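You operate a simulated robot arm through the tools that you are given. There is no shell and no other tool.

You are at the controls of a simulated robot arm. One attempt, no reset.

## Task
Check the wire reels on the robot bench. At the end: the wire reel with the smallest size on its label from the robot bench is on top of the brown carton on the robot bench; the black foam block from the robot bench stands where the blue marker stood; the wire reel with the largest size on its label from the robot bench is on the blue tray; the blue link bar from the robot bench stands on top of the grey motor; the blue marker from the robot bench stands on top of the silver tin (marked "VARNISH"); whatever was shut is shut again. Leave all else as you found it, and nothing knocked over.

It is judged by the outcome, as a careful person would: the job done as asked, and still so three seconds after it is handed in. It fails if anything else is knocked over, pushed out of place, dropped, spilled or broken.

## Robot
A 6-joint arm with a two-finger gripper, fixed in place. Base frame: the origin is on the floor under the middle of its stand, x ahead of it, y to its left, z up; the work surface is at about z = 0.8. Lengths are in m, angles in degrees, forces in N, time in s.
With the tool pointing down near the work surface it reaches from about 0.1 to 0.7 m from the base axis. Its first joint turns from -66.0 to 66.0 degrees. Payload 2.45 kg.
The TCP is the grasp point between the finger pads, 0.03 m short of the fingertips. In the tool frame z runs along the fingers and y along their closing line. The gripper opens to 0.106 m; its body begins 0.079 m behind the TCP.
Orientation is told as [roll, pitch, yaw] about the base's x, y, z axes, in that order, counted from this pose: with the fingers straight down and closing along the base's y, the tool's x points along the base's -x, its y along +y and its z along -z.

## Interface
- The arm moves only by the tool drive_tool. Its argument "targets" is a list of rows, each a list of 7 numbers: the turn, a rotation vector about the base's x, y, z in units of 90 degrees (1.0 is 90 degrees), then the shift along the base's x, y, z in units of 200 mm (1.0 is 200 mm), then the gripper command, from -1 (shut) to 1 (fully open), values between in proportion. In form: [[rx, ry, rz, dx, dy, dz, jaw], ...]. A call has 1 to 20 rows; each row is the pose to reach, as a shift and turn from the pose commanded when the call began. A call with a number of a shift or a turn outside -1 to 1 is refused whole. Each row takes 0.2 s and may step no farther than 0.05 m and 8.6 degrees from the row before; otherwise, or with a gripper value out of range, the whole call is refused. A pose out of reach is approached as far as the arm can. The call stops where the force on the tool passes 40 N (or 10 N more than at its start, if that is more) or the arm is blocked; 0.2 s more then pass. Each finger travels about 0.153 m/s and halts on what it meets, pressing with about 23 N; the grip force reading is that of the motor and also rises with nothing between the fingers. The clock runs only during rows and for 0.2 s after the last one: add rows that repeat a pose to give the fingers time. It gives the time, the measured TCP pose, the force on the tool (base axes), the opening and the grip force at its end, in the units of the frame above (readings bear some noise), with the torque about the TCP (base axes, N m) and any sound that the robot's microphone picked up, and new pictures: "pictures" is both (left out), scene, wrist or none.
- Cameras (640 x 400 px; columns grow to the right, rows downward): "scene" is fixed at [0.0656, 0.4258, 1.3952]; the picture's right is [-0.63, -0.77, 0.00], its down [-0.51, 0.41, -0.76] and it looks along [0.59, -0.48, -0.65] (base axes); focal length 309 px, centre (320, 200). "wrist" rides on the gripper at [0.076, -0.002, -0.106] in the tool frame; the picture's right is [0.02, 1.00, 0.00], its down [-0.78, 0.02, -0.62] and it looks along [-0.62, 0.01, 0.78] (tool axes); focal length 247 px, centre (320, 200). There is no depth. A picture from a camera that has moved, and an enlarged one, comes with that camera's place and axes in the base frame and with its lens.
- enlarge(camera, box): a new picture of the part [left, top, right, bottom] of that camera's present view, enlarged. No time passes.
- job_done(): hands the job in; it is judged then, once.

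Places have to be worked out from the pictures, the camera data and where the tool is seen. Open the gripper and draw the arm clear of the work before you hand the job in, unless the task says otherwise.

The tools are called after "Emit:" by a JSON object that holds its "api" and its "payload". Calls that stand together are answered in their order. drive_tool: Moves the arm, as the interface text tells. Its arguments: {"type":"object","properties":{"targets":{"type":"array","items":{"type":"array","items":{"type":"number"}}},"pictures":{"type":"string","enum":["both","scene","wrist","none"]}},"required":["targets"]} The other tools are called the same way: enlarge (camera, box) takes an enlarged picture of a part of a camera's view; job_done () hands the job in.

At the start:

```text
clock: 0.0
position: [0.3564, -0.0466, 1.1116]
orientation: [0.0, -0.1, 0.0]
wrist_force: [-0.5, -0.1, 0.7]
ft_torque: [0.03, -0.01, 0.01]
opening: 0.1061
grasp_force: 0.0
```

scene: 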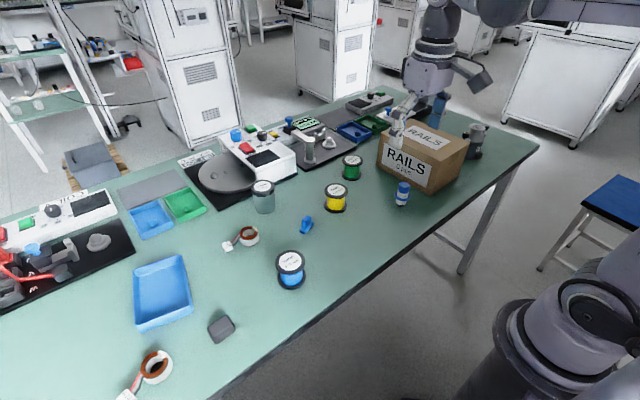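
wrist: 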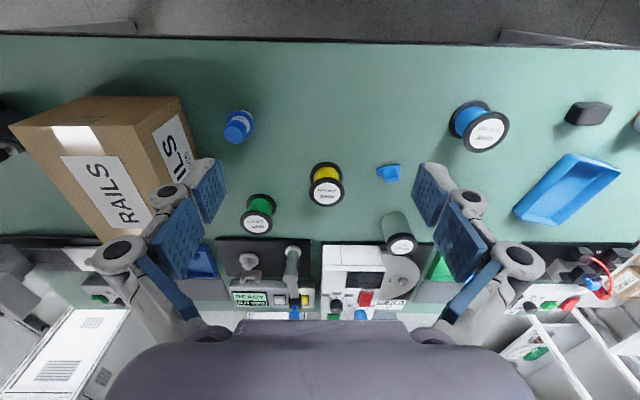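

I see three wire reels (blue, yellow, green), a carton, tins and trays. I'll enlarge the views to read the labels before moving.

Emit:
{"api": "enlarge", "payload": {"camera": "scene", "box": [220, 140, 440, 290]}}

Emit:
{"api": "enlarge", "payload": {"camera": "wrist", "box": [220, 80, 540, 280]}}

Emit:
{"api": "enlarge", "payload": {"camera": "scene", "box": [0, 180, 260, 400]}}

Emit:
{"api": "enlarge", "payload": {"camera": "scene", "box": [160, 80, 420, 240]}}

```text
2.67 times, centred on (330, 215) of scene
camera zoom: at [0.0656, 0.4258, 1.3952], right [-0.63, -0.77, 0.0], down [-0.51, 0.41, -0.76], along [0.59, -0.48, -0.65], focal length 824 px, centre (293, 160)
```

zoom: 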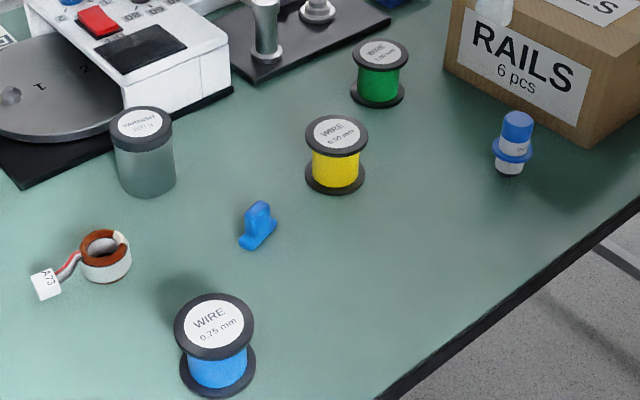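

```text
2.00 times, centred on (380, 180) of wrist
camera zoom: at [0.2792, -0.0484, 1.2179], right [-0.02, 1.0, 0.0], down [0.78, 0.02, 0.62], along [0.62, 0.01, -0.78], focal length 494 px, centre (200, 240)
```

zoom: 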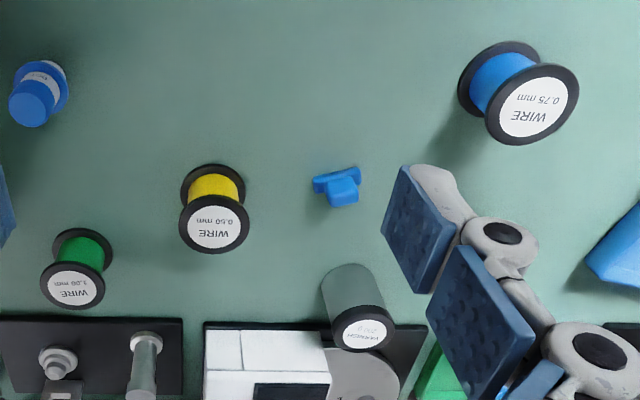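

```text
1.82 times, centred on (130, 290) of scene
camera zoom: at [0.0656, 0.4258, 1.3952], right [-0.63, -0.77, 0.0], down [-0.51, 0.41, -0.76], along [0.59, -0.48, -0.65], focal length 562 px, centre (666, 36)
```

zoom: 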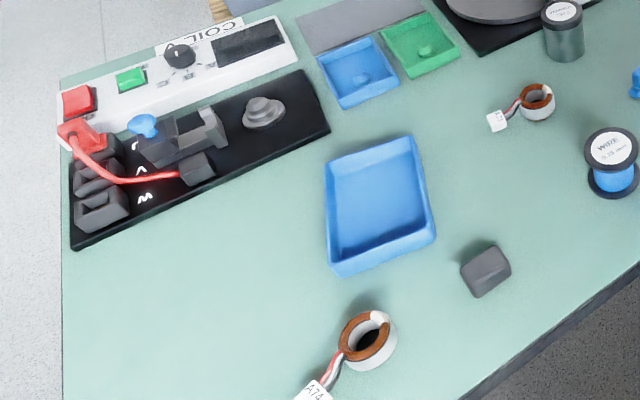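

```text
2.46 times, centred on (290, 160) of scene
camera zoom: at [0.0656, 0.4258, 1.3952], right [-0.63, -0.77, 0.0], down [-0.51, 0.41, -0.76], along [0.59, -0.48, -0.65], focal length 761 px, centre (394, 298)
```

zoom: 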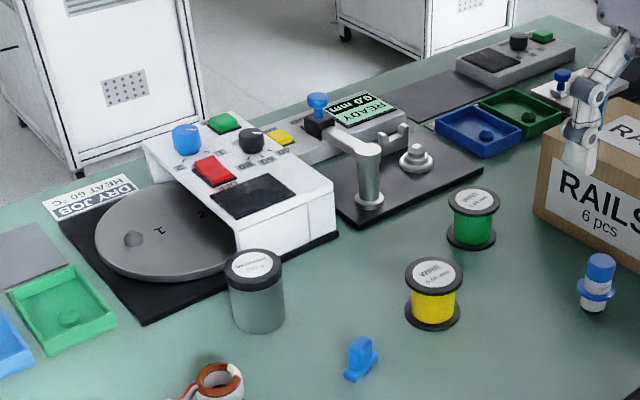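

Next I'll zoom in on each label and on the objects by the carton to identify the grey motor and the tin.

Emit:
{"api": "enlarge", "payload": {"camera": "scene", "box": [360, 80, 540, 220]}}

Emit:
{"api": "enlarge", "payload": {"camera": "scene", "box": [315, 145, 375, 220]}}

Emit:
{"api": "enlarge", "payload": {"camera": "scene", "box": [235, 170, 315, 300]}}

Emit:
{"api": "enlarge", "payload": {"camera": "wrist", "box": [0, 60, 280, 280]}}

Emit:
{"api": "enlarge", "payload": {"camera": "wrist", "box": [230, 150, 360, 240]}}

Emit:
{"api": "enlarge", "payload": {"camera": "wrist", "box": [440, 60, 640, 240]}}

```text
2.86 times, centred on (450, 150) of scene
camera zoom: at [0.0656, 0.4258, 1.3952], right [-0.63, -0.77, 0.0], down [-0.51, 0.41, -0.76], along [0.59, -0.48, -0.65], focal length 883 px, centre (-51, 343)
```

zoom: 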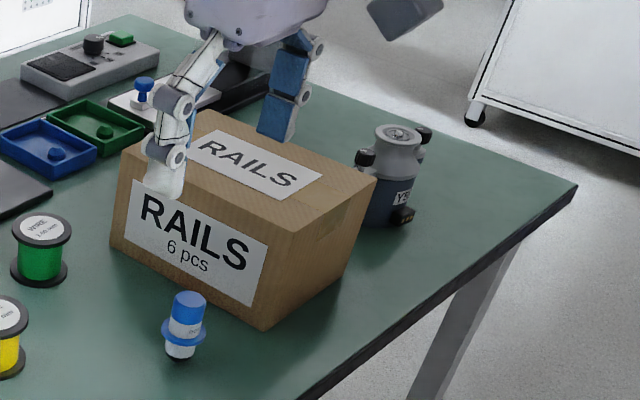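

```text
5.33 times, centred on (345, 182) of scene
camera zoom: at [0.0656, 0.4258, 1.3952], right [-0.63, -0.77, 0.0], down [-0.51, 0.41, -0.76], along [0.59, -0.48, -0.65], focal length 1649 px, centre (187, 293)
```

zoom: 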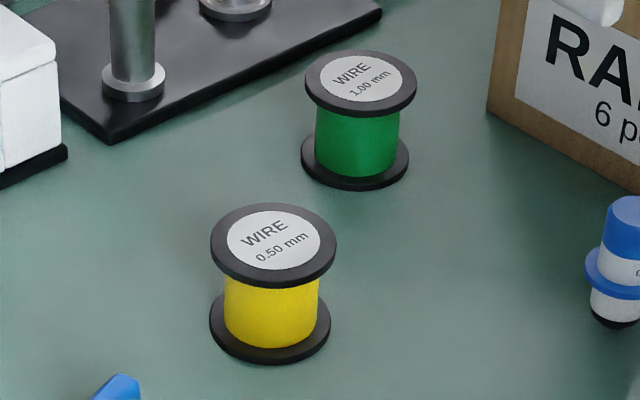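

```text
3.08 times, centred on (275, 235) of scene
camera zoom: at [0.0656, 0.4258, 1.3952], right [-0.63, -0.77, 0.0], down [-0.51, 0.41, -0.76], along [0.59, -0.48, -0.65], focal length 951 px, centre (458, 92)
```

zoom: 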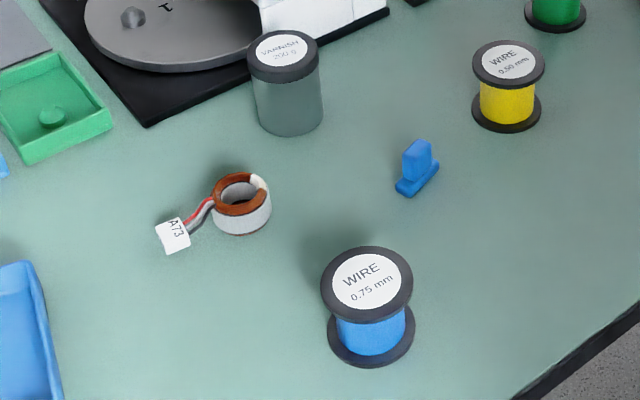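

```text
1.82 times, centred on (140, 170) of wrist
camera zoom: at [0.2792, -0.0484, 1.2179], right [-0.02, 1.0, 0.0], down [0.78, 0.02, 0.62], along [0.62, 0.01, -0.78], focal length 449 px, centre (647, 254)
```

zoom: 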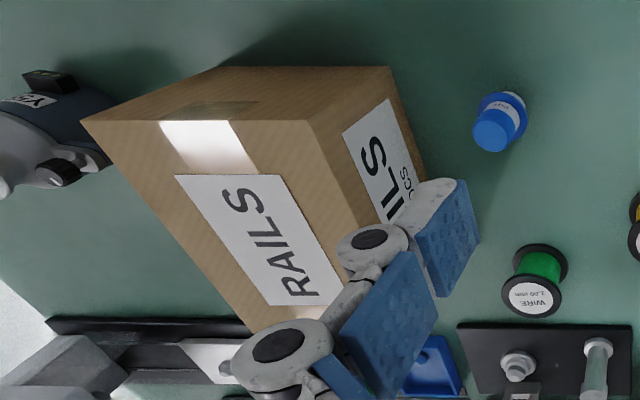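

```text
4.44 times, centred on (295, 195) of wrist
camera zoom: at [0.2792, -0.0484, 1.2179], right [-0.02, 1.0, 0.0], down [0.78, 0.02, 0.62], along [0.62, 0.01, -0.78], focal length 1098 px, centre (431, 222)
```

zoom: 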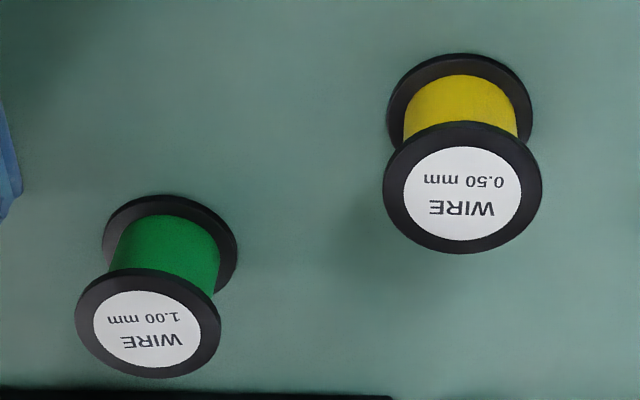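

```text
2.22 times, centred on (540, 150) of wrist
camera zoom: at [0.2792, -0.0484, 1.2179], right [-0.02, 1.0, 0.0], down [0.78, 0.02, 0.62], along [0.62, 0.01, -0.78], focal length 549 px, centre (-169, 311)
```

zoom: 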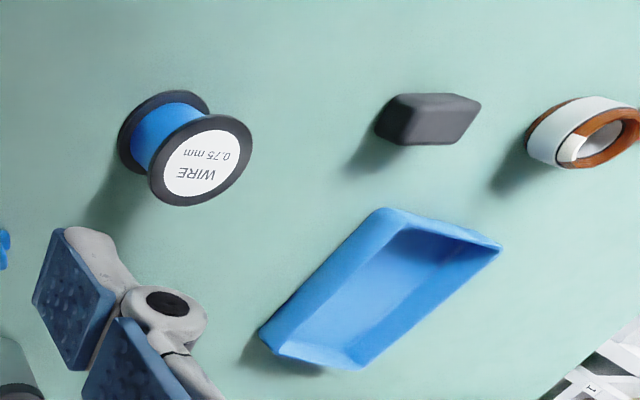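

The labels read yellow 0.50 mm (smallest), blue 0.75 mm and green 1.00 mm (largest). The marker is at about (0.436, -0.175) and the carton top at z≈0.92. I'll move above the marker for a closer view.

Emit:
{"api": "drive_tool", "payload": {"targets": [[0, 0, 0, 0.08, -0.13, -0.1, 0.6], [0, 0, 0, 0.16, -0.26, -0.2, 0.4], [0, 0, 0, 0.24, -0.39, -0.3, 0.35], [0, 0, 0, 0.32, -0.52, -0.4, 0.35], [0, 0, 0, 0.38, -0.64, -0.5, 0.35], [0, 0, 0, 0.38, -0.64, -0.5, 0.35]], "pictures": "both"}}

```text
clock: 1.4
position: [0.4321, -0.1754, 1.0112]
orientation: [-0.1, 0.0, 0.0]
wrist_force: [0.0, 1.0, -0.5]
ft_torque: [-0.02, -0.01, 0.0]
opening: 0.0714
grasp_force: 0.0
camera wrist: at [0.3562, -0.1768, 1.1176], right [-0.02, 1.0, 0.0], down [0.78, 0.02, 0.62], along [0.62, 0.01, -0.78], focal length 247 px, centre (320, 200)
```

scene: 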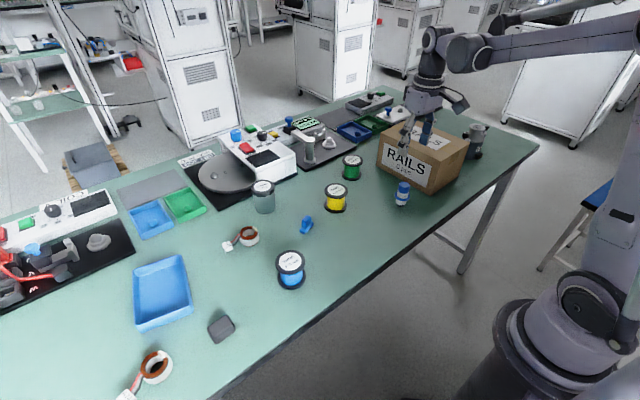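
wrist: 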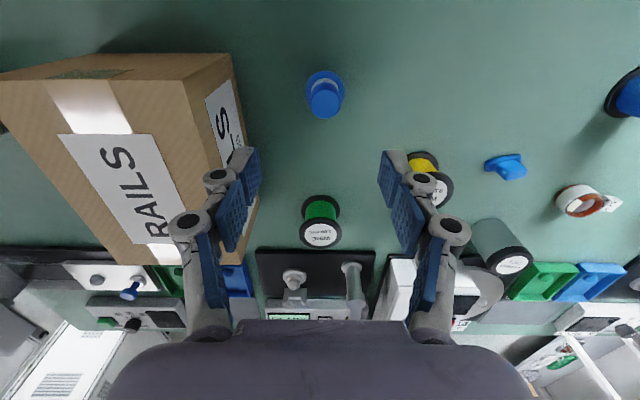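

I'll enlarge the marker in both views to get its exact position and shape.

Emit:
{"api": "enlarge", "payload": {"camera": "wrist", "box": [280, 50, 370, 140]}}

Emit:
{"api": "enlarge", "payload": {"camera": "scene", "box": [380, 160, 430, 220]}}

Emit:
{"api": "enlarge", "payload": {"camera": "wrist", "box": [400, 130, 640, 280]}}

```text
4.44 times, centred on (325, 95) of wrist
camera zoom: at [0.3562, -0.1768, 1.1176], right [-0.02, 1.0, 0.0], down [0.78, 0.02, 0.62], along [0.62, 0.01, -0.78], focal length 1098 px, centre (298, 667)
```

zoom: 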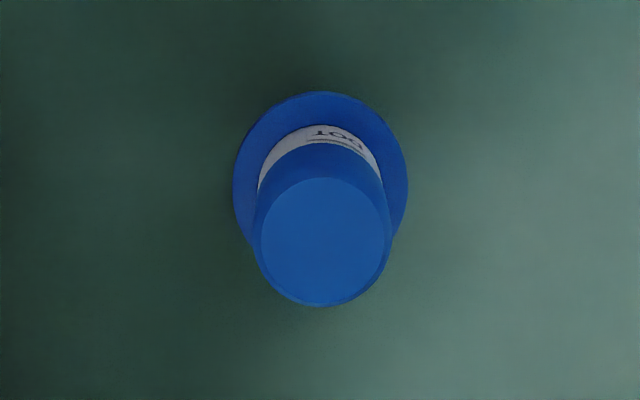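

```text
6.67 times, centred on (405, 190) of scene
camera zoom: at [0.0656, 0.4258, 1.3952], right [-0.63, -0.77, 0.0], down [-0.51, 0.41, -0.76], along [0.59, -0.48, -0.65], focal length 2061 px, centre (-247, 267)
```

zoom: 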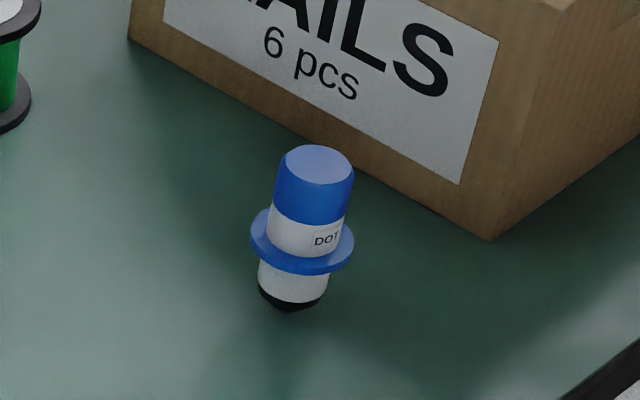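

```text
2.67 times, centred on (520, 205) of wrist
camera zoom: at [0.3562, -0.1768, 1.1176], right [-0.02, 1.0, 0.0], down [0.78, 0.02, 0.62], along [0.62, 0.01, -0.78], focal length 659 px, centre (-213, 187)
```

zoom: 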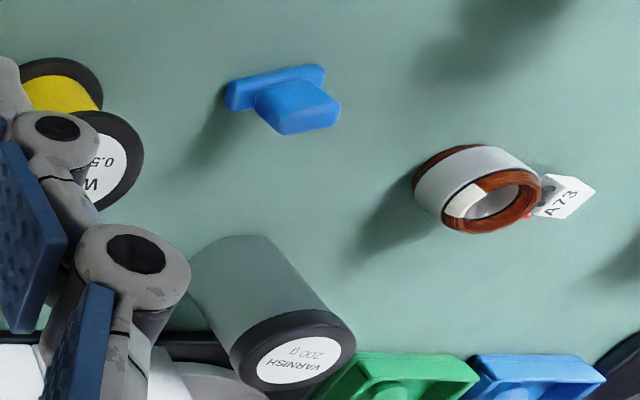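

The marker is a dot marker about 76 mm tall, with a 32 mm cap above a 44 mm flange. It stands at about (0.431, -0.171). I'll descend partway over it and check alignment.

Emit:
{"api": "drive_tool", "payload": {"targets": [[0, 0, 0, -0.005, 0.02, -0.15, 0.35], [0, 0, 0, -0.005, 0.02, -0.3, 0.35], [0, 0, 0, -0.005, 0.02, -0.4, 0.35], [0, 0, 0, -0.005, 0.02, -0.4, 0.35]], "pictures": "both"}}

```text
clock: 2.4
position: [0.4313, -0.17, 0.9296]
orientation: [0.0, 0.0, 0.0]
wrist_force: [0.2, -0.2, -1.6]
ft_torque: [0.0, -0.02, 0.01]
opening: 0.0713
grasp_force: 0.0
camera wrist: at [0.3549, -0.1728, 1.0366], right [-0.02, 1.0, 0.0], down [0.78, 0.02, 0.62], along [0.62, 0.01, -0.78], focal length 247 px, centre (320, 200)
```

scene: 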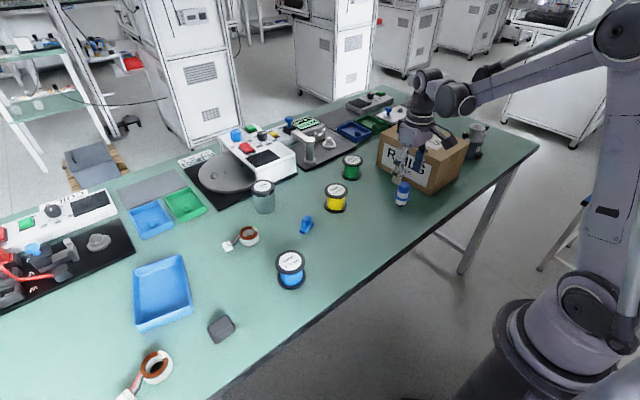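
wrist: 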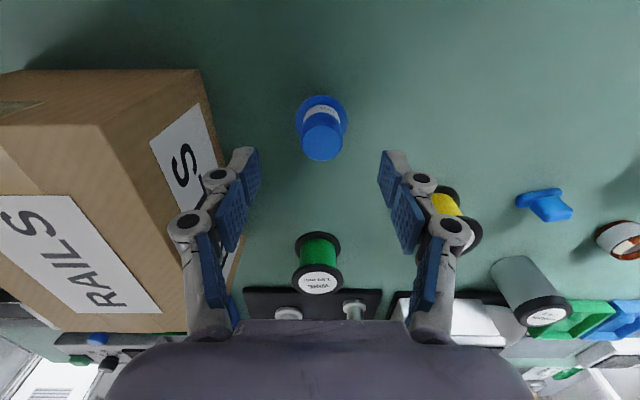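

The marker sits centred between the fingers, with its top at about (0.432, -0.170, 0.876). I'll lower so the fingertips stop just above the flange, then close.

Emit:
{"api": "drive_tool", "payload": {"targets": [[0, 0, 0, 0.004, 0.0, -0.1, 0.35], [0, 0, 0, 0.004, 0.0, -0.2, 0.35], [0, 0, 0, 0.004, 0.0, -0.28, 0.35], [0, 0, 0, 0.004, 0.0, -0.28, 0.35], [0, 0, 0, 0.004, 0.0, -0.28, 0.0], [0, 0, 0, 0.004, 0.0, -0.28, -0.3], [0, 0, 0, 0.004, 0.0, -0.28, -0.6], [0, 0, 0, 0.004, 0.0, -0.28, -0.6]], "pictures": "both"}}

```text
clock: 4.2
position: [0.4301, -0.1714, 0.8764]
orientation: [0.1, 0.0, 0.0]
wrist_force: [1.0, 0.6, 0.4]
ft_torque: [0.0, -0.01, 0.01]
opening: 0.0284
grasp_force: 23.5
camera wrist: at [0.3544, -0.1731, 0.9817], right [-0.02, 1.0, 0.0], down [0.78, 0.02, 0.62], along [0.62, 0.01, -0.78], focal length 247 px, centre (320, 200)
```

scene: 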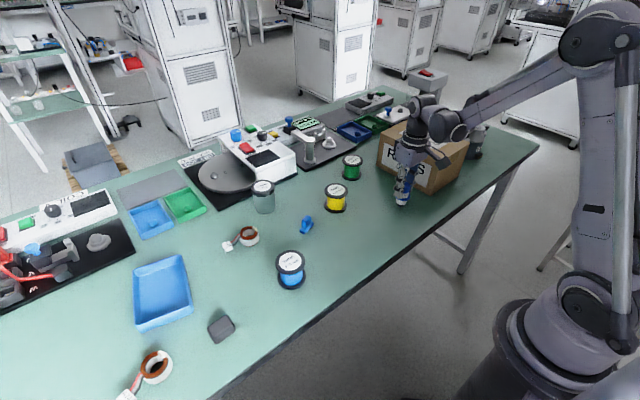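
wrist: 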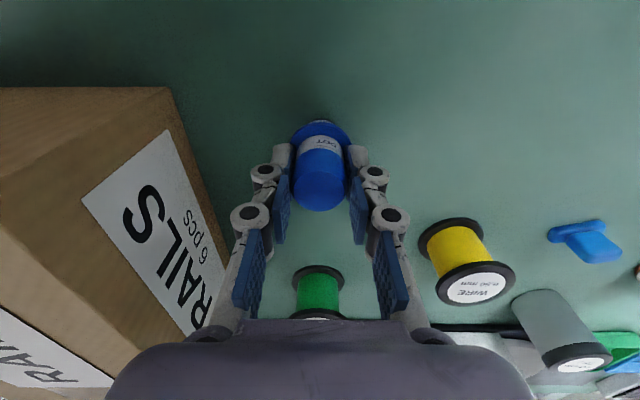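

I have the marker gripped, with an opening of 28 mm and force of 23.5 N. I'll check the grip up close, then lift slightly.

Emit:
{"api": "enlarge", "payload": {"camera": "wrist", "box": [240, 100, 400, 240]}}

Emit:
{"api": "drive_tool", "payload": {"targets": [[0, 0, 0, 0, 0, 0.05, -0.6], [0, 0, 0, 0, 0, 0.15, -0.6], [0, 0, 0, 0, 0, 0.3, -0.6], [0, 0, 0, 0, 0, 0.5, -0.6], [0, 0, 0, 0, 0, 0.7, -0.6], [0, 0, 0, 0, 0, 0.7, -0.6]], "pictures": "both"}}

```text
2.86 times, centred on (320, 170) of wrist
camera zoom: at [0.3544, -0.1731, 0.9817], right [-0.02, 1.0, 0.0], down [0.78, 0.02, 0.62], along [0.62, 0.01, -0.78], focal length 706 px, centre (320, 286)
```

zoom: 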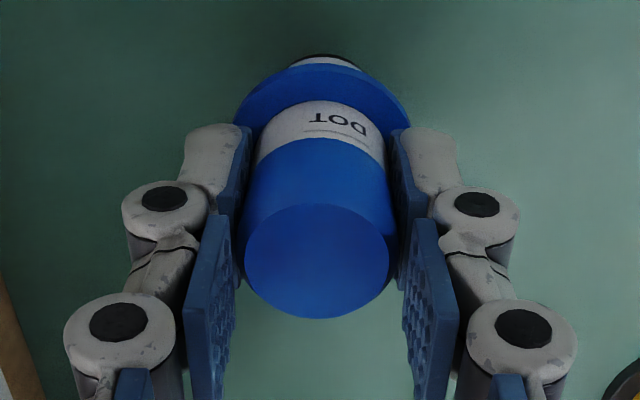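

```text
clock: 5.6
position: [0.4316, -0.1719, 1.0182]
orientation: [-0.1, -0.1, 0.0]
wrist_force: [-0.5, 0.2, -0.4]
ft_torque: [0.0, 0.04, -0.02]
opening: 0.0282
grasp_force: 23.0
camera wrist: at [0.3547, -0.1734, 1.1242], right [-0.02, 1.0, 0.0], down [0.78, 0.02, 0.62], along [0.62, 0.01, -0.78], focal length 247 px, centre (320, 200)
```

scene: 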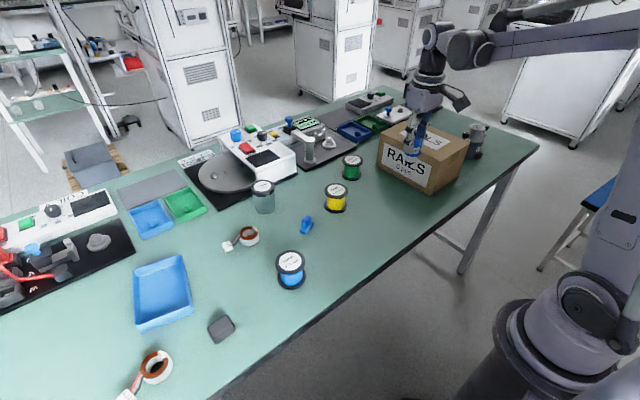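
wrist: 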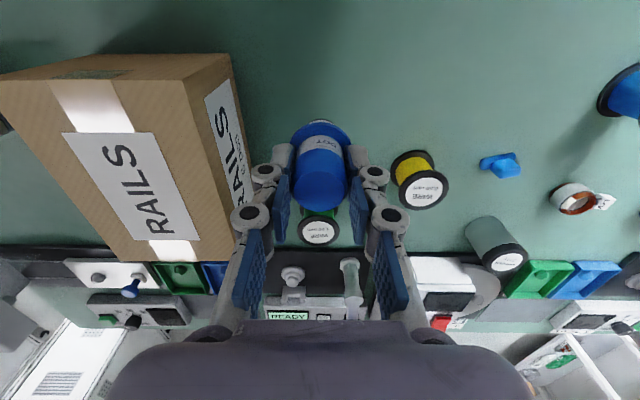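

The marker is held and hangs straight; its original spot was (0.4313, -0.1715). I'll carry it high toward the varnish tin at about (0.67, 0.128).

Emit:
{"api": "drive_tool", "payload": {"targets": [[0, 0, 0, 0.08, 0.15, 0.02, -0.6], [0, 0, 0, 0.17, 0.32, 0.05, -0.6], [0, 0, 0, 0.26, 0.49, 0.1, -0.6], [0, 0, 0, 0.35, 0.66, 0.12, -0.6], [0, 0, 0, 0.44, 0.83, 0.12, -0.6], [0, 0, 0, 0.5, 0.98, 0.12, -0.6], [0, 0, 0, 0.5, 0.98, 0.12, -0.6]], "pictures": "both"}}

```text
clock: 7.2
position: [0.5303, 0.0242, 1.0394]
orientation: [0.0, 0.0, -0.1]
wrist_force: [0.3, -0.4, -0.6]
ft_torque: [0.0, 0.0, -0.04]
opening: 0.0282
grasp_force: 22.8
camera wrist: at [0.4548, 0.0224, 1.1459], right [-0.02, 1.0, 0.0], down [0.78, 0.02, 0.62], along [0.62, 0.01, -0.78], focal length 247 px, centre (320, 200)
```

scene: 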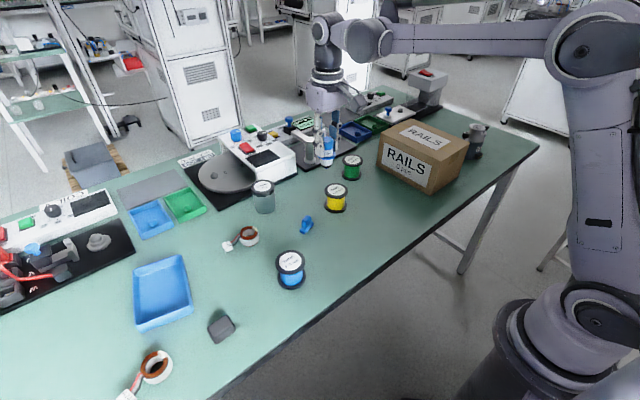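
wrist: 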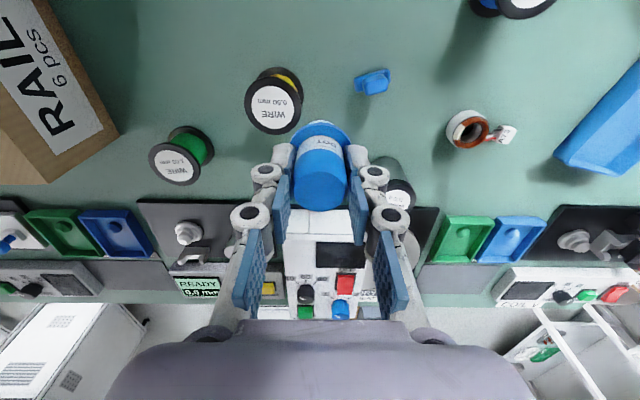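

The tin lid is partly hidden behind the right finger. I'll shift sideways to line up with the tin and get a clear view.

Emit:
{"api": "drive_tool", "payload": {"targets": [[0, 0, 0, 0.0, 0.17, 0.0, -0.6], [0, 0, 0, 0.0, 0.34, 0.0, -0.6], [0, 0, 0, 0.0, 0.5, 0.0, -0.6], [0, 0, 0, 0.0, 0.5, 0.0, -0.6]], "pictures": "both"}}

Emit:
{"api": "enlarge", "payload": {"camera": "wrist", "box": [240, 80, 440, 280]}}

Emit:
{"api": "enlarge", "payload": {"camera": "scene", "box": [180, 90, 340, 220]}}

```text
clock: 8.2
position: [0.5309, 0.1258, 1.0396]
orientation: [0.0, 0.0, 0.0]
wrist_force: [0.1, 0.0, -0.5]
ft_torque: [-0.01, 0.03, -0.02]
opening: 0.0284
grasp_force: 22.8
camera wrist: at [0.455, 0.1234, 1.1464], right [-0.02, 1.0, 0.0], down [0.78, 0.02, 0.62], along [0.62, 0.01, -0.78], focal length 247 px, centre (320, 200)
```

scene: 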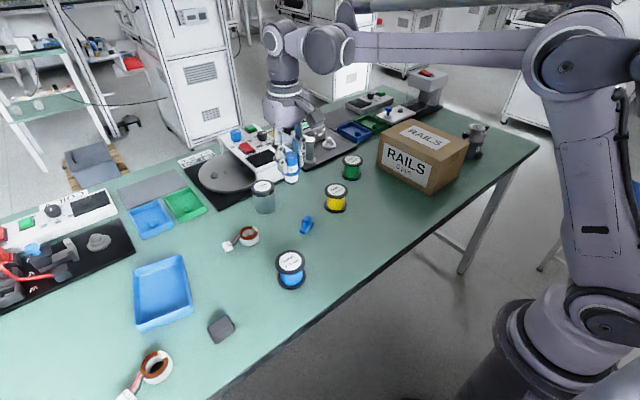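
wrist: 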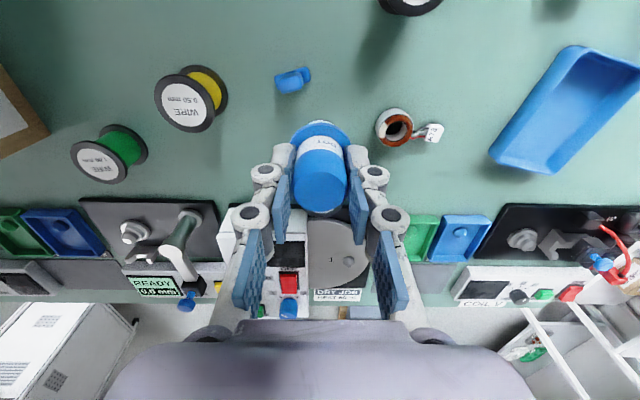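

```text
2.00 times, centred on (340, 180) of wrist
camera zoom: at [0.455, 0.1234, 1.1464], right [-0.02, 1.0, 0.0], down [0.78, 0.02, 0.62], along [0.62, 0.01, -0.78], focal length 494 px, centre (280, 240)
```

zoom: 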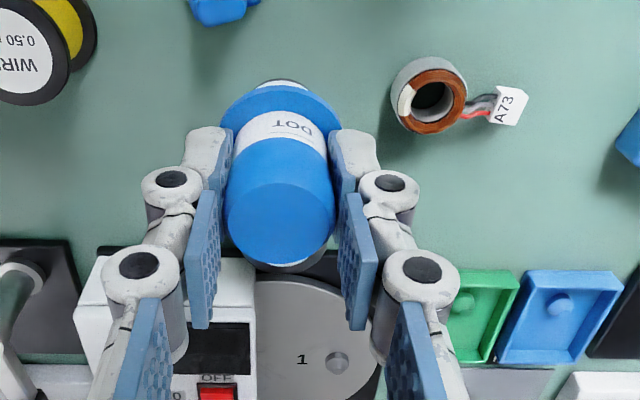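

```text
3.08 times, centred on (260, 155) of scene
camera zoom: at [0.0656, 0.4258, 1.3952], right [-0.63, -0.77, 0.0], down [-0.51, 0.41, -0.76], along [0.59, -0.48, -0.65], focal length 951 px, centre (505, 338)
```

zoom: 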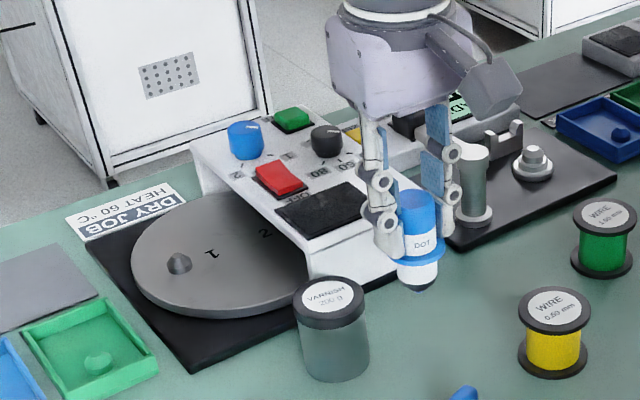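

The tin is directly behind the marker in view. Combining the views puts its lid at about (0.671, 0.133) with its top at z≈0.873. I'll move over it at the same height.

Emit:
{"api": "drive_tool", "payload": {"targets": [[0, 0, 0, 0.14, 0.01, 0.0, -0.6], [0, 0, 0, 0.28, 0.02, 0.0, -0.6], [0, 0, 0, 0.42, 0.03, 0.0, -0.6], [0, 0, 0, 0.56, 0.035, 0.0, -0.6], [0, 0, 0, 0.7, 0.035, 0.0, -0.6], [0, 0, 0, 0.7, 0.035, 0.0, -0.6]], "pictures": "both"}}

Emit:
{"api": "enlarge", "payload": {"camera": "scene", "box": [180, 90, 340, 220]}}

Emit:
{"api": "enlarge", "payload": {"camera": "wrist", "box": [220, 60, 420, 240]}}

```text
clock: 9.6
position: [0.6471, 0.129, 1.0295]
orientation: [0.0, 0.0, 0.0]
wrist_force: [-0.3, -0.7, -0.1]
ft_torque: [0.04, -0.03, -0.02]
opening: 0.0287
grasp_force: 23.5
out of reach, approached as far as the arm can: row 5, 6
camera wrist: at [0.5709, 0.1267, 1.1367], right [-0.02, 1.0, 0.0], down [0.78, 0.02, 0.62], along [0.62, 0.01, -0.78], focal length 247 px, centre (320, 200)
```

scene: 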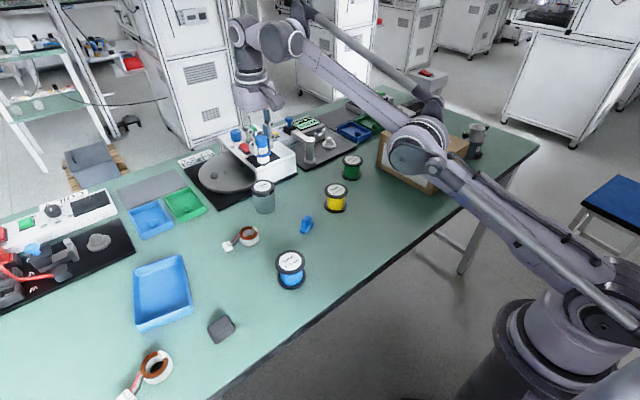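
wrist: 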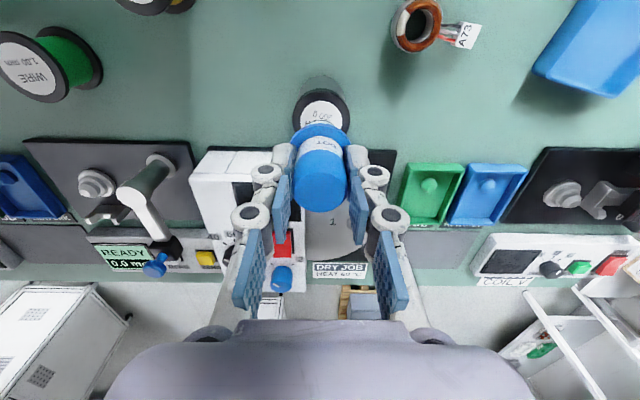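

```text
3.08 times, centred on (260, 155) of scene
camera zoom: at [0.0656, 0.4258, 1.3952], right [-0.63, -0.77, 0.0], down [-0.51, 0.41, -0.76], along [0.59, -0.48, -0.65], focal length 951 px, centre (505, 338)
```

zoom: 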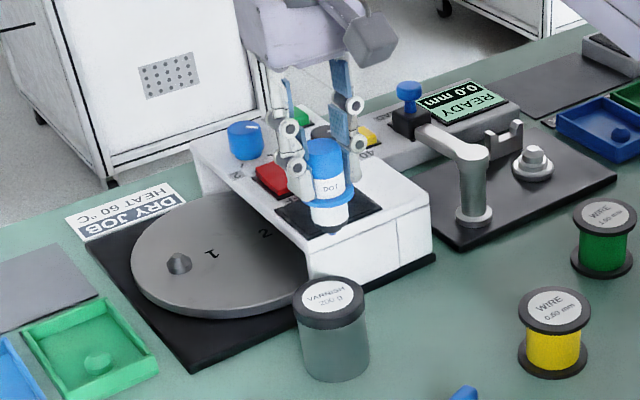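

```text
2.22 times, centred on (320, 150) of wrist
camera zoom: at [0.5709, 0.1267, 1.1367], right [-0.02, 1.0, 0.0], down [0.78, 0.02, 0.62], along [0.62, 0.01, -0.78], focal length 549 px, centre (320, 311)
```

zoom: 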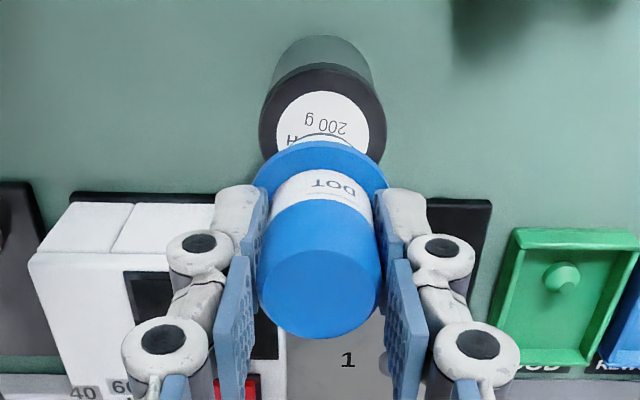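

The arm ran out of reach at this height. The tin lid measures about (0.660, 0.129), so I'll lower part of the way, where reach should be greater.

Emit:
{"api": "drive_tool", "payload": {"targets": [[0, 0, 0, -0.02, 0.0, -0.1, -0.6], [0, 0, 0, -0.05, -0.01, -0.2, -0.6], [0, 0, 0, -0.05, -0.015, -0.25, -0.6], [0, 0, 0, -0.05, -0.015, -0.25, -0.6]], "pictures": "both"}}

Emit:
{"api": "enlarge", "payload": {"camera": "wrist", "box": [220, 60, 420, 240]}}

Emit:
{"api": "enlarge", "payload": {"camera": "scene", "box": [200, 100, 320, 220]}}

```text
clock: 10.6
position: [0.6376, 0.1258, 0.9795]
orientation: [0.0, 0.0, 0.0]
wrist_force: [-0.2, -0.4, 0.2]
ft_torque: [0.0, -0.01, 0.03]
opening: 0.0287
grasp_force: 23.1
camera wrist: at [0.561, 0.1236, 1.0855], right [-0.02, 1.0, 0.0], down [0.78, 0.02, 0.62], along [0.62, 0.01, -0.78], focal length 247 px, centre (320, 200)
```

scene: 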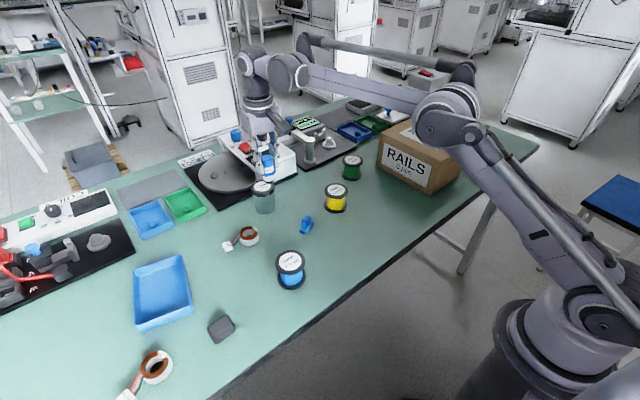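
wrist: 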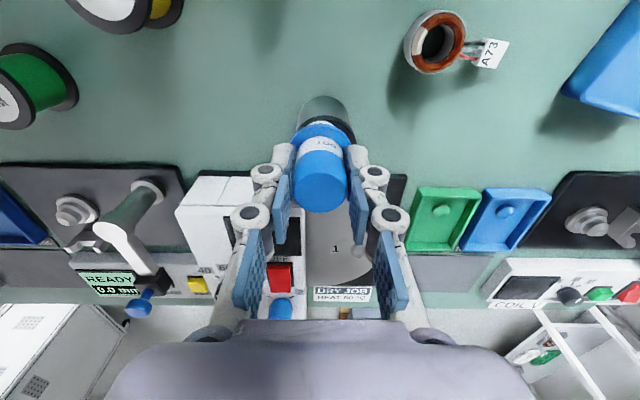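

```text
2.22 times, centred on (320, 150) of wrist
camera zoom: at [0.561, 0.1236, 1.0855], right [-0.02, 1.0, 0.0], down [0.78, 0.02, 0.62], along [0.62, 0.01, -0.78], focal length 549 px, centre (320, 311)
```

zoom: 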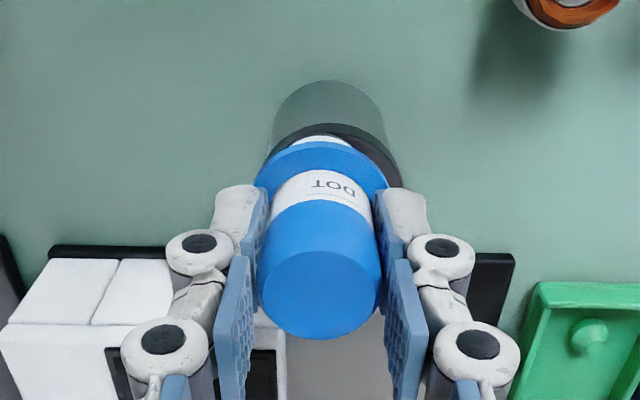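

```text
3.33 times, centred on (260, 160) of scene
camera zoom: at [0.0656, 0.4258, 1.3952], right [-0.63, -0.77, 0.0], down [-0.51, 0.41, -0.76], along [0.59, -0.48, -0.65], focal length 1031 px, centre (520, 333)
```

zoom: 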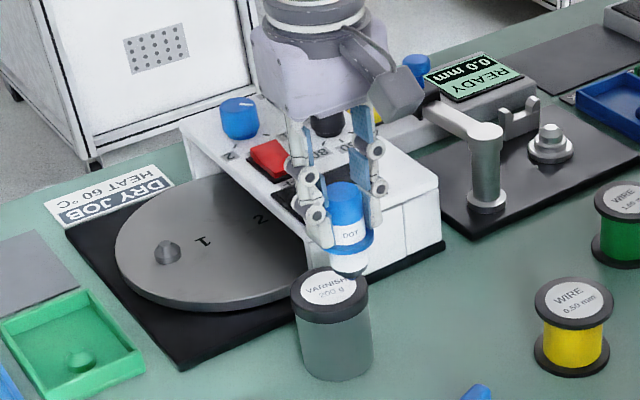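

The pose is confirmed at (0.6376, 0.1258, 0.9795), and the tin is at about (0.661, 0.130). I'll shift over the tin centre while keeping the marker's bottom about 15 mm above the lid.

Emit:
{"api": "drive_tool", "payload": {"targets": [[0, 0, 0, 0.06, 0.01, -0.02, -0.6], [0, 0, 0, 0.118, 0.022, -0.05, -0.6], [0, 0, 0, 0.118, 0.022, -0.05, -0.6]], "pictures": "both"}}

Emit:
{"api": "enlarge", "payload": {"camera": "wrist", "box": [220, 60, 420, 240]}}

Emit:
{"api": "enlarge", "payload": {"camera": "scene", "box": [220, 130, 300, 220]}}

```text
clock: 11.4
position: [0.6609, 0.1297, 0.9708]
orientation: [0.0, 0.1, 0.0]
wrist_force: [0.4, -0.2, -0.7]
ft_torque: [0.0, 0.01, -0.02]
opening: 0.0284
grasp_force: 22.9
camera wrist: at [0.5841, 0.1279, 1.077], right [-0.02, 1.0, 0.0], down [0.78, 0.02, 0.62], along [0.62, 0.01, -0.78], focal length 247 px, centre (320, 200)
```

scene: 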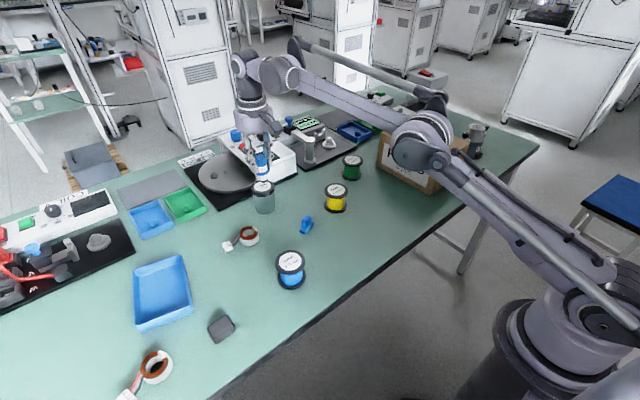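
wrist: 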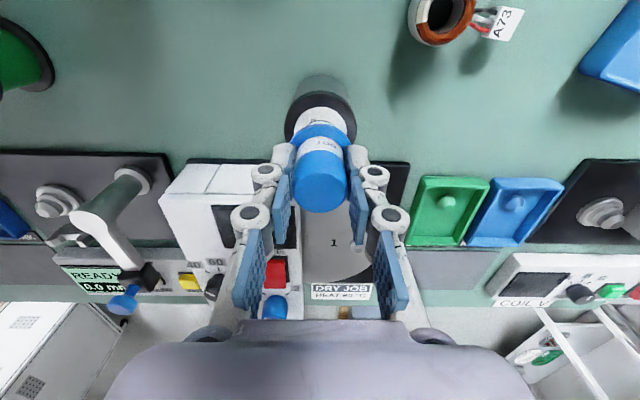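

```text
2.22 times, centred on (320, 150) of wrist
camera zoom: at [0.5841, 0.1279, 1.077], right [-0.02, 1.0, 0.0], down [0.78, 0.02, 0.62], along [0.62, 0.01, -0.78], focal length 549 px, centre (320, 311)
```

zoom: 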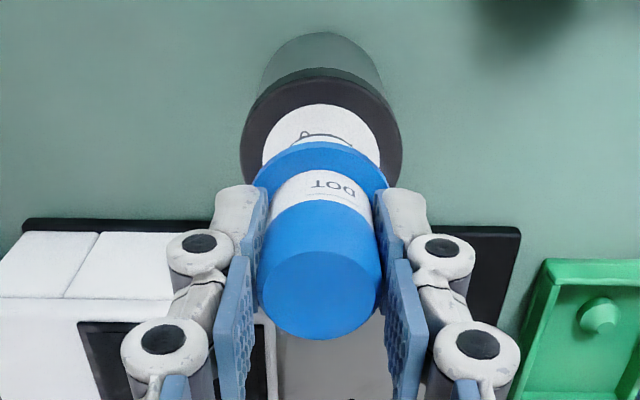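

```text
4.44 times, centred on (260, 175) of scene
camera zoom: at [0.0656, 0.4258, 1.3952], right [-0.63, -0.77, 0.0], down [-0.51, 0.41, -0.76], along [0.59, -0.48, -0.65], focal length 1374 px, centre (587, 311)
```

zoom: 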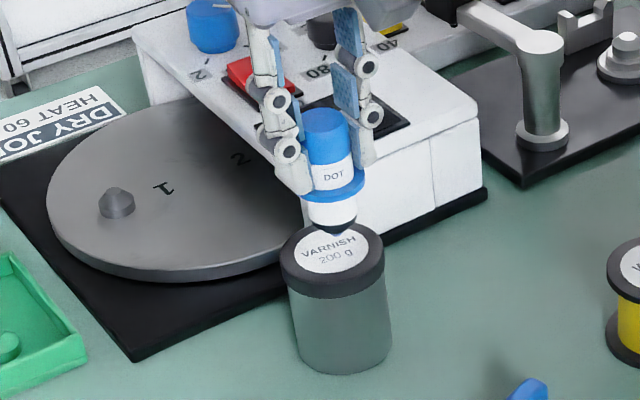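

Wrist and scene views both show the marker over the lid within a few millimetres. I'll descend in small steps and watch the force for contact.

Emit:
{"api": "drive_tool", "payload": {"targets": [[0, 0, 0, 0.01, 0.0, -0.02, -0.6], [0, 0, 0, 0.01, 0.0, -0.04, -0.6], [0, 0, 0, 0.01, 0.0, -0.055, -0.6], [0, 0, 0, 0.01, 0.0, -0.055, -0.6]], "pictures": "scene"}}

Emit:
{"api": "enlarge", "payload": {"camera": "scene", "box": [220, 130, 300, 220]}}

```text
clock: 12.4
position: [0.6633, 0.1303, 0.9593]
orientation: [0.0, 0.1, 0.0]
wrist_force: [-0.2, 0.3, -0.4]
ft_torque: [0.03, -0.04, -0.01]
opening: 0.0285
grasp_force: 23.0
```

scene: 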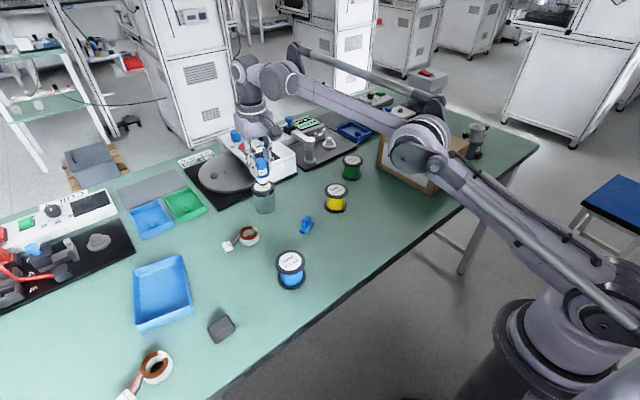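

```text
4.44 times, centred on (260, 175) of scene
camera zoom: at [0.0656, 0.4258, 1.3952], right [-0.63, -0.77, 0.0], down [-0.51, 0.41, -0.76], along [0.59, -0.48, -0.65], focal length 1374 px, centre (587, 311)
```

zoom: 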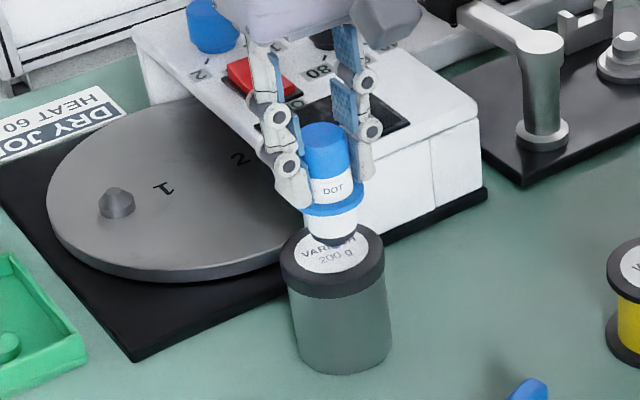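

The marker's base is a few millimetres above the lid, near its centre. I'll continue down in 1 mm steps.

Emit:
{"api": "drive_tool", "payload": {"targets": [[0, 0, 0, 0, 0.0, -0.005, -0.6], [0, 0, 0, 0, 0.0, -0.01, -0.6], [0, 0, 0, 0, 0.0, -0.015, -0.6]], "pictures": "none"}}

```text
clock: 13.2
position: [0.6645, 0.1296, 0.9564]
orientation: [0.0, 0.0, -0.1]
wrist_force: [-0.1, -0.1, 0.0]
ft_torque: [0.0, -0.01, -0.04]
opening: 0.0284
grasp_force: 22.9
```

There's no contact yet at z=0.9564, so I'm continuing down.

Emit:
{"api": "drive_tool", "payload": {"targets": [[0, 0, 0, 0, 0.0, -0.005, -0.6], [0, 0, 0, 0, 0.0, -0.01, -0.6], [0, 0, 0, 0, 0.0, -0.015, -0.6]], "pictures": "scene"}}

Emit:
{"api": "enlarge", "payload": {"camera": "scene", "box": [220, 130, 300, 220]}}

```text
clock: 14.0
position: [0.6643, 0.1297, 0.9542]
orientation: [-0.2, 0.0, 0.0]
wrist_force: [0.3, -0.6, 0.3]
ft_torque: [0.0, 0.0, -0.02]
opening: 0.0284
grasp_force: 22.6
```

scene: 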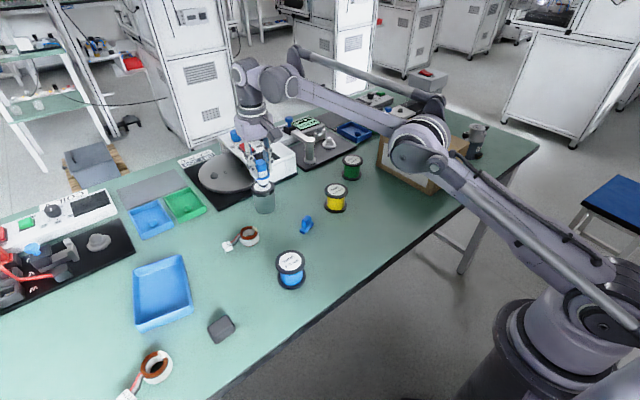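

```text
4.44 times, centred on (260, 175) of scene
camera zoom: at [0.0656, 0.4258, 1.3952], right [-0.63, -0.77, 0.0], down [-0.51, 0.41, -0.76], along [0.59, -0.48, -0.65], focal length 1374 px, centre (587, 311)
```

zoom: 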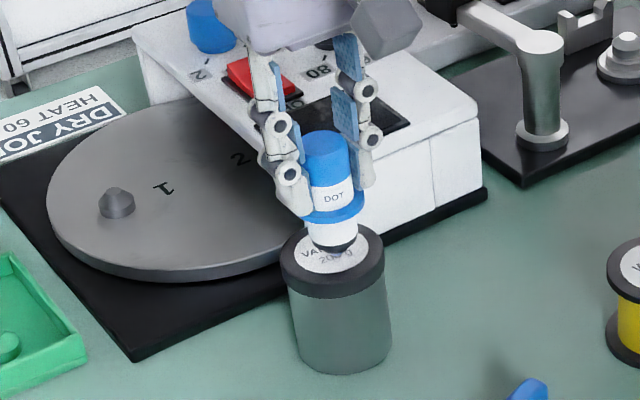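

Still no contact at z=0.954, though the base is visibly near the lid. I'll take a few more 1 mm steps.

Emit:
{"api": "drive_tool", "payload": {"targets": [[0, 0, 0, 0, 0.0, -0.005, -0.6], [0, 0, 0, 0, 0.0, -0.01, -0.6]], "pictures": "none"}}

```text
clock: 14.6
position: [0.6631, 0.1297, 0.9534]
orientation: [0.0, -0.1, -0.1]
wrist_force: [1.5, 0.5, 11.3]
ft_torque: [0.03, -0.08, -0.02]
opening: 0.0284
grasp_force: 23.6
```

The force jumped to 11 N at z=0.953, so the marker is resting on the lid. I'll open gently and rise straight up.

Emit:
{"api": "drive_tool", "payload": {"targets": [[0, 0, 0, 0, 0.0, 0.003, -0.6], [0, 0, 0, 0, 0.0, 0.003, -0.4], [0, 0, 0, 0, 0.0, 0.003, -0.2], [0, 0, 0, 0, 0.0, 0.003, 0.0], [0, 0, 0, 0, 0.0, 0.003, 0.2], [0, 0, 0, 0, 0.0, 0.003, 0.2], [0, 0, 0, 0, 0.0, 0.05, 0.2], [0, 0, 0, 0, 0.0, 0.15, 0.2], [0, 0, 0, 0, 0.0, 0.25, 0.2], [0, 0, 0, 0, 0.0, 0.25, 0.2]], "pictures": "both"}}

Emit:
{"api": "enlarge", "payload": {"camera": "scene", "box": [220, 130, 300, 220]}}

```text
clock: 16.8
position: [0.6531, 0.1266, 0.9996]
orientation: [0.0, -0.1, 0.1]
wrist_force: [0.4, 0.1, -0.6]
ft_torque: [0.02, 0.02, 0.01]
opening: 0.0635
grasp_force: 0.0
out of reach, approached as far as the arm can: row 9, 10
camera wrist: at [0.5773, 0.1259, 1.1054], right [-0.02, 1.0, 0.0], down [0.78, 0.02, 0.62], along [0.62, 0.01, -0.78], focal length 247 px, centre (320, 200)
```

scene: 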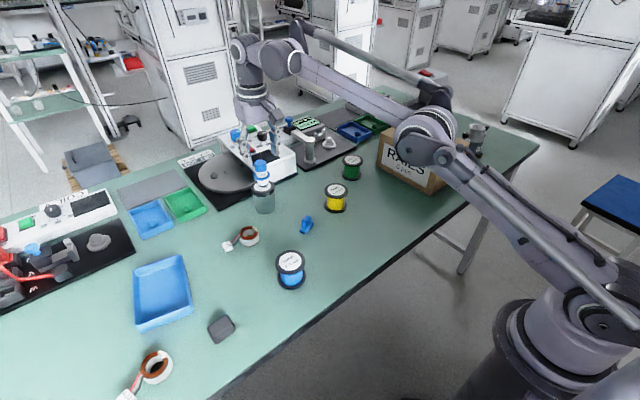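
wrist: 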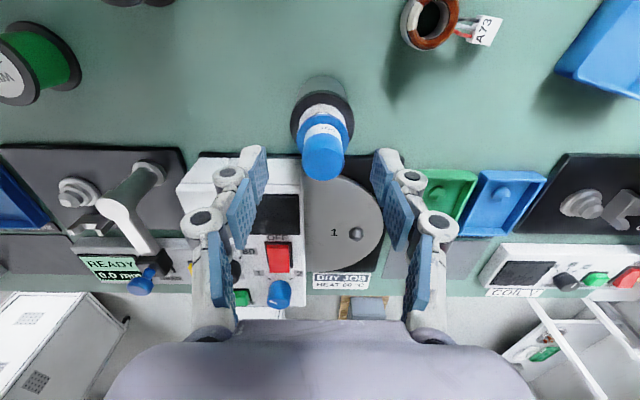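

```text
4.44 times, centred on (260, 175) of scene
camera zoom: at [0.0656, 0.4258, 1.3952], right [-0.63, -0.77, 0.0], down [-0.51, 0.41, -0.76], along [0.59, -0.48, -0.65], focal length 1374 px, centre (587, 311)
```

zoom: 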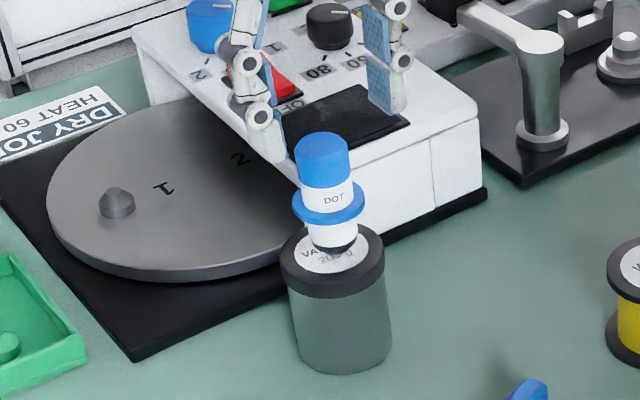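

The marker stands on the varnish tin. Next I'll retreat upward and back, then swing toward the foam block at about (0.411, 0.388).

Emit:
{"api": "drive_tool", "payload": {"targets": [[0, 0, 0, -0.1, 0, 0.1, 0.3], [0, 0, 0, -0.3, 0, 0.2, 0.4], [0, 0, 0, -0.5, 0.1, 0.25, 0.5], [0, 0, 0, -0.68, 0.25, 0.25, 0.5], [0, 0, 0, -0.82, 0.43, 0.25, 0.5], [0, 0, 0, -0.92, 0.63, 0.25, 0.5], [0, 0, 0, -0.98, 0.83, 0.25, 0.5], [0, 0, 0, -1.0, 1.0, 0.25, 0.5], [0, 0, 0, -1.0, 1.0, 0.25, 0.5]], "pictures": "both"}}

```text
clock: 18.8
position: [0.453, 0.3301, 1.0491]
orientation: [0.0, -0.2, -0.1]
wrist_force: [-0.1, 0.1, -0.8]
ft_torque: [-0.01, -0.02, 0.0]
opening: 0.0795
grasp_force: 0.1
camera wrist: at [0.3769, 0.3288, 1.155], right [-0.02, 1.0, 0.0], down [0.78, 0.02, 0.62], along [0.62, 0.01, -0.78], focal length 247 px, centre (320, 200)
```

scene: 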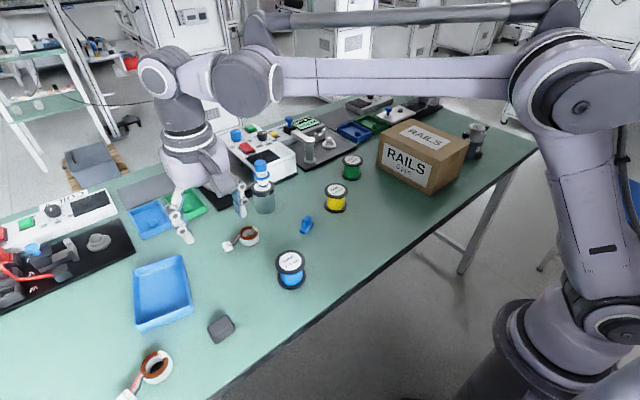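
wrist: 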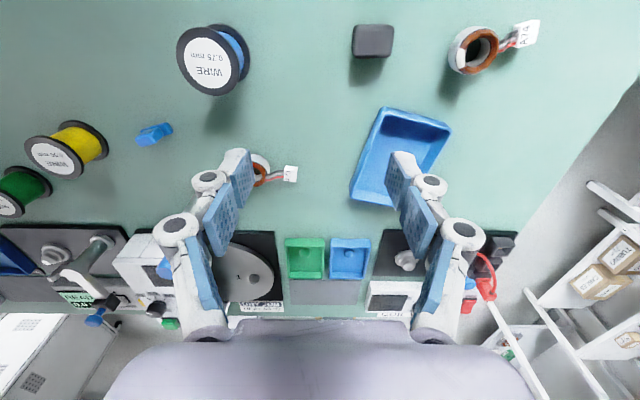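

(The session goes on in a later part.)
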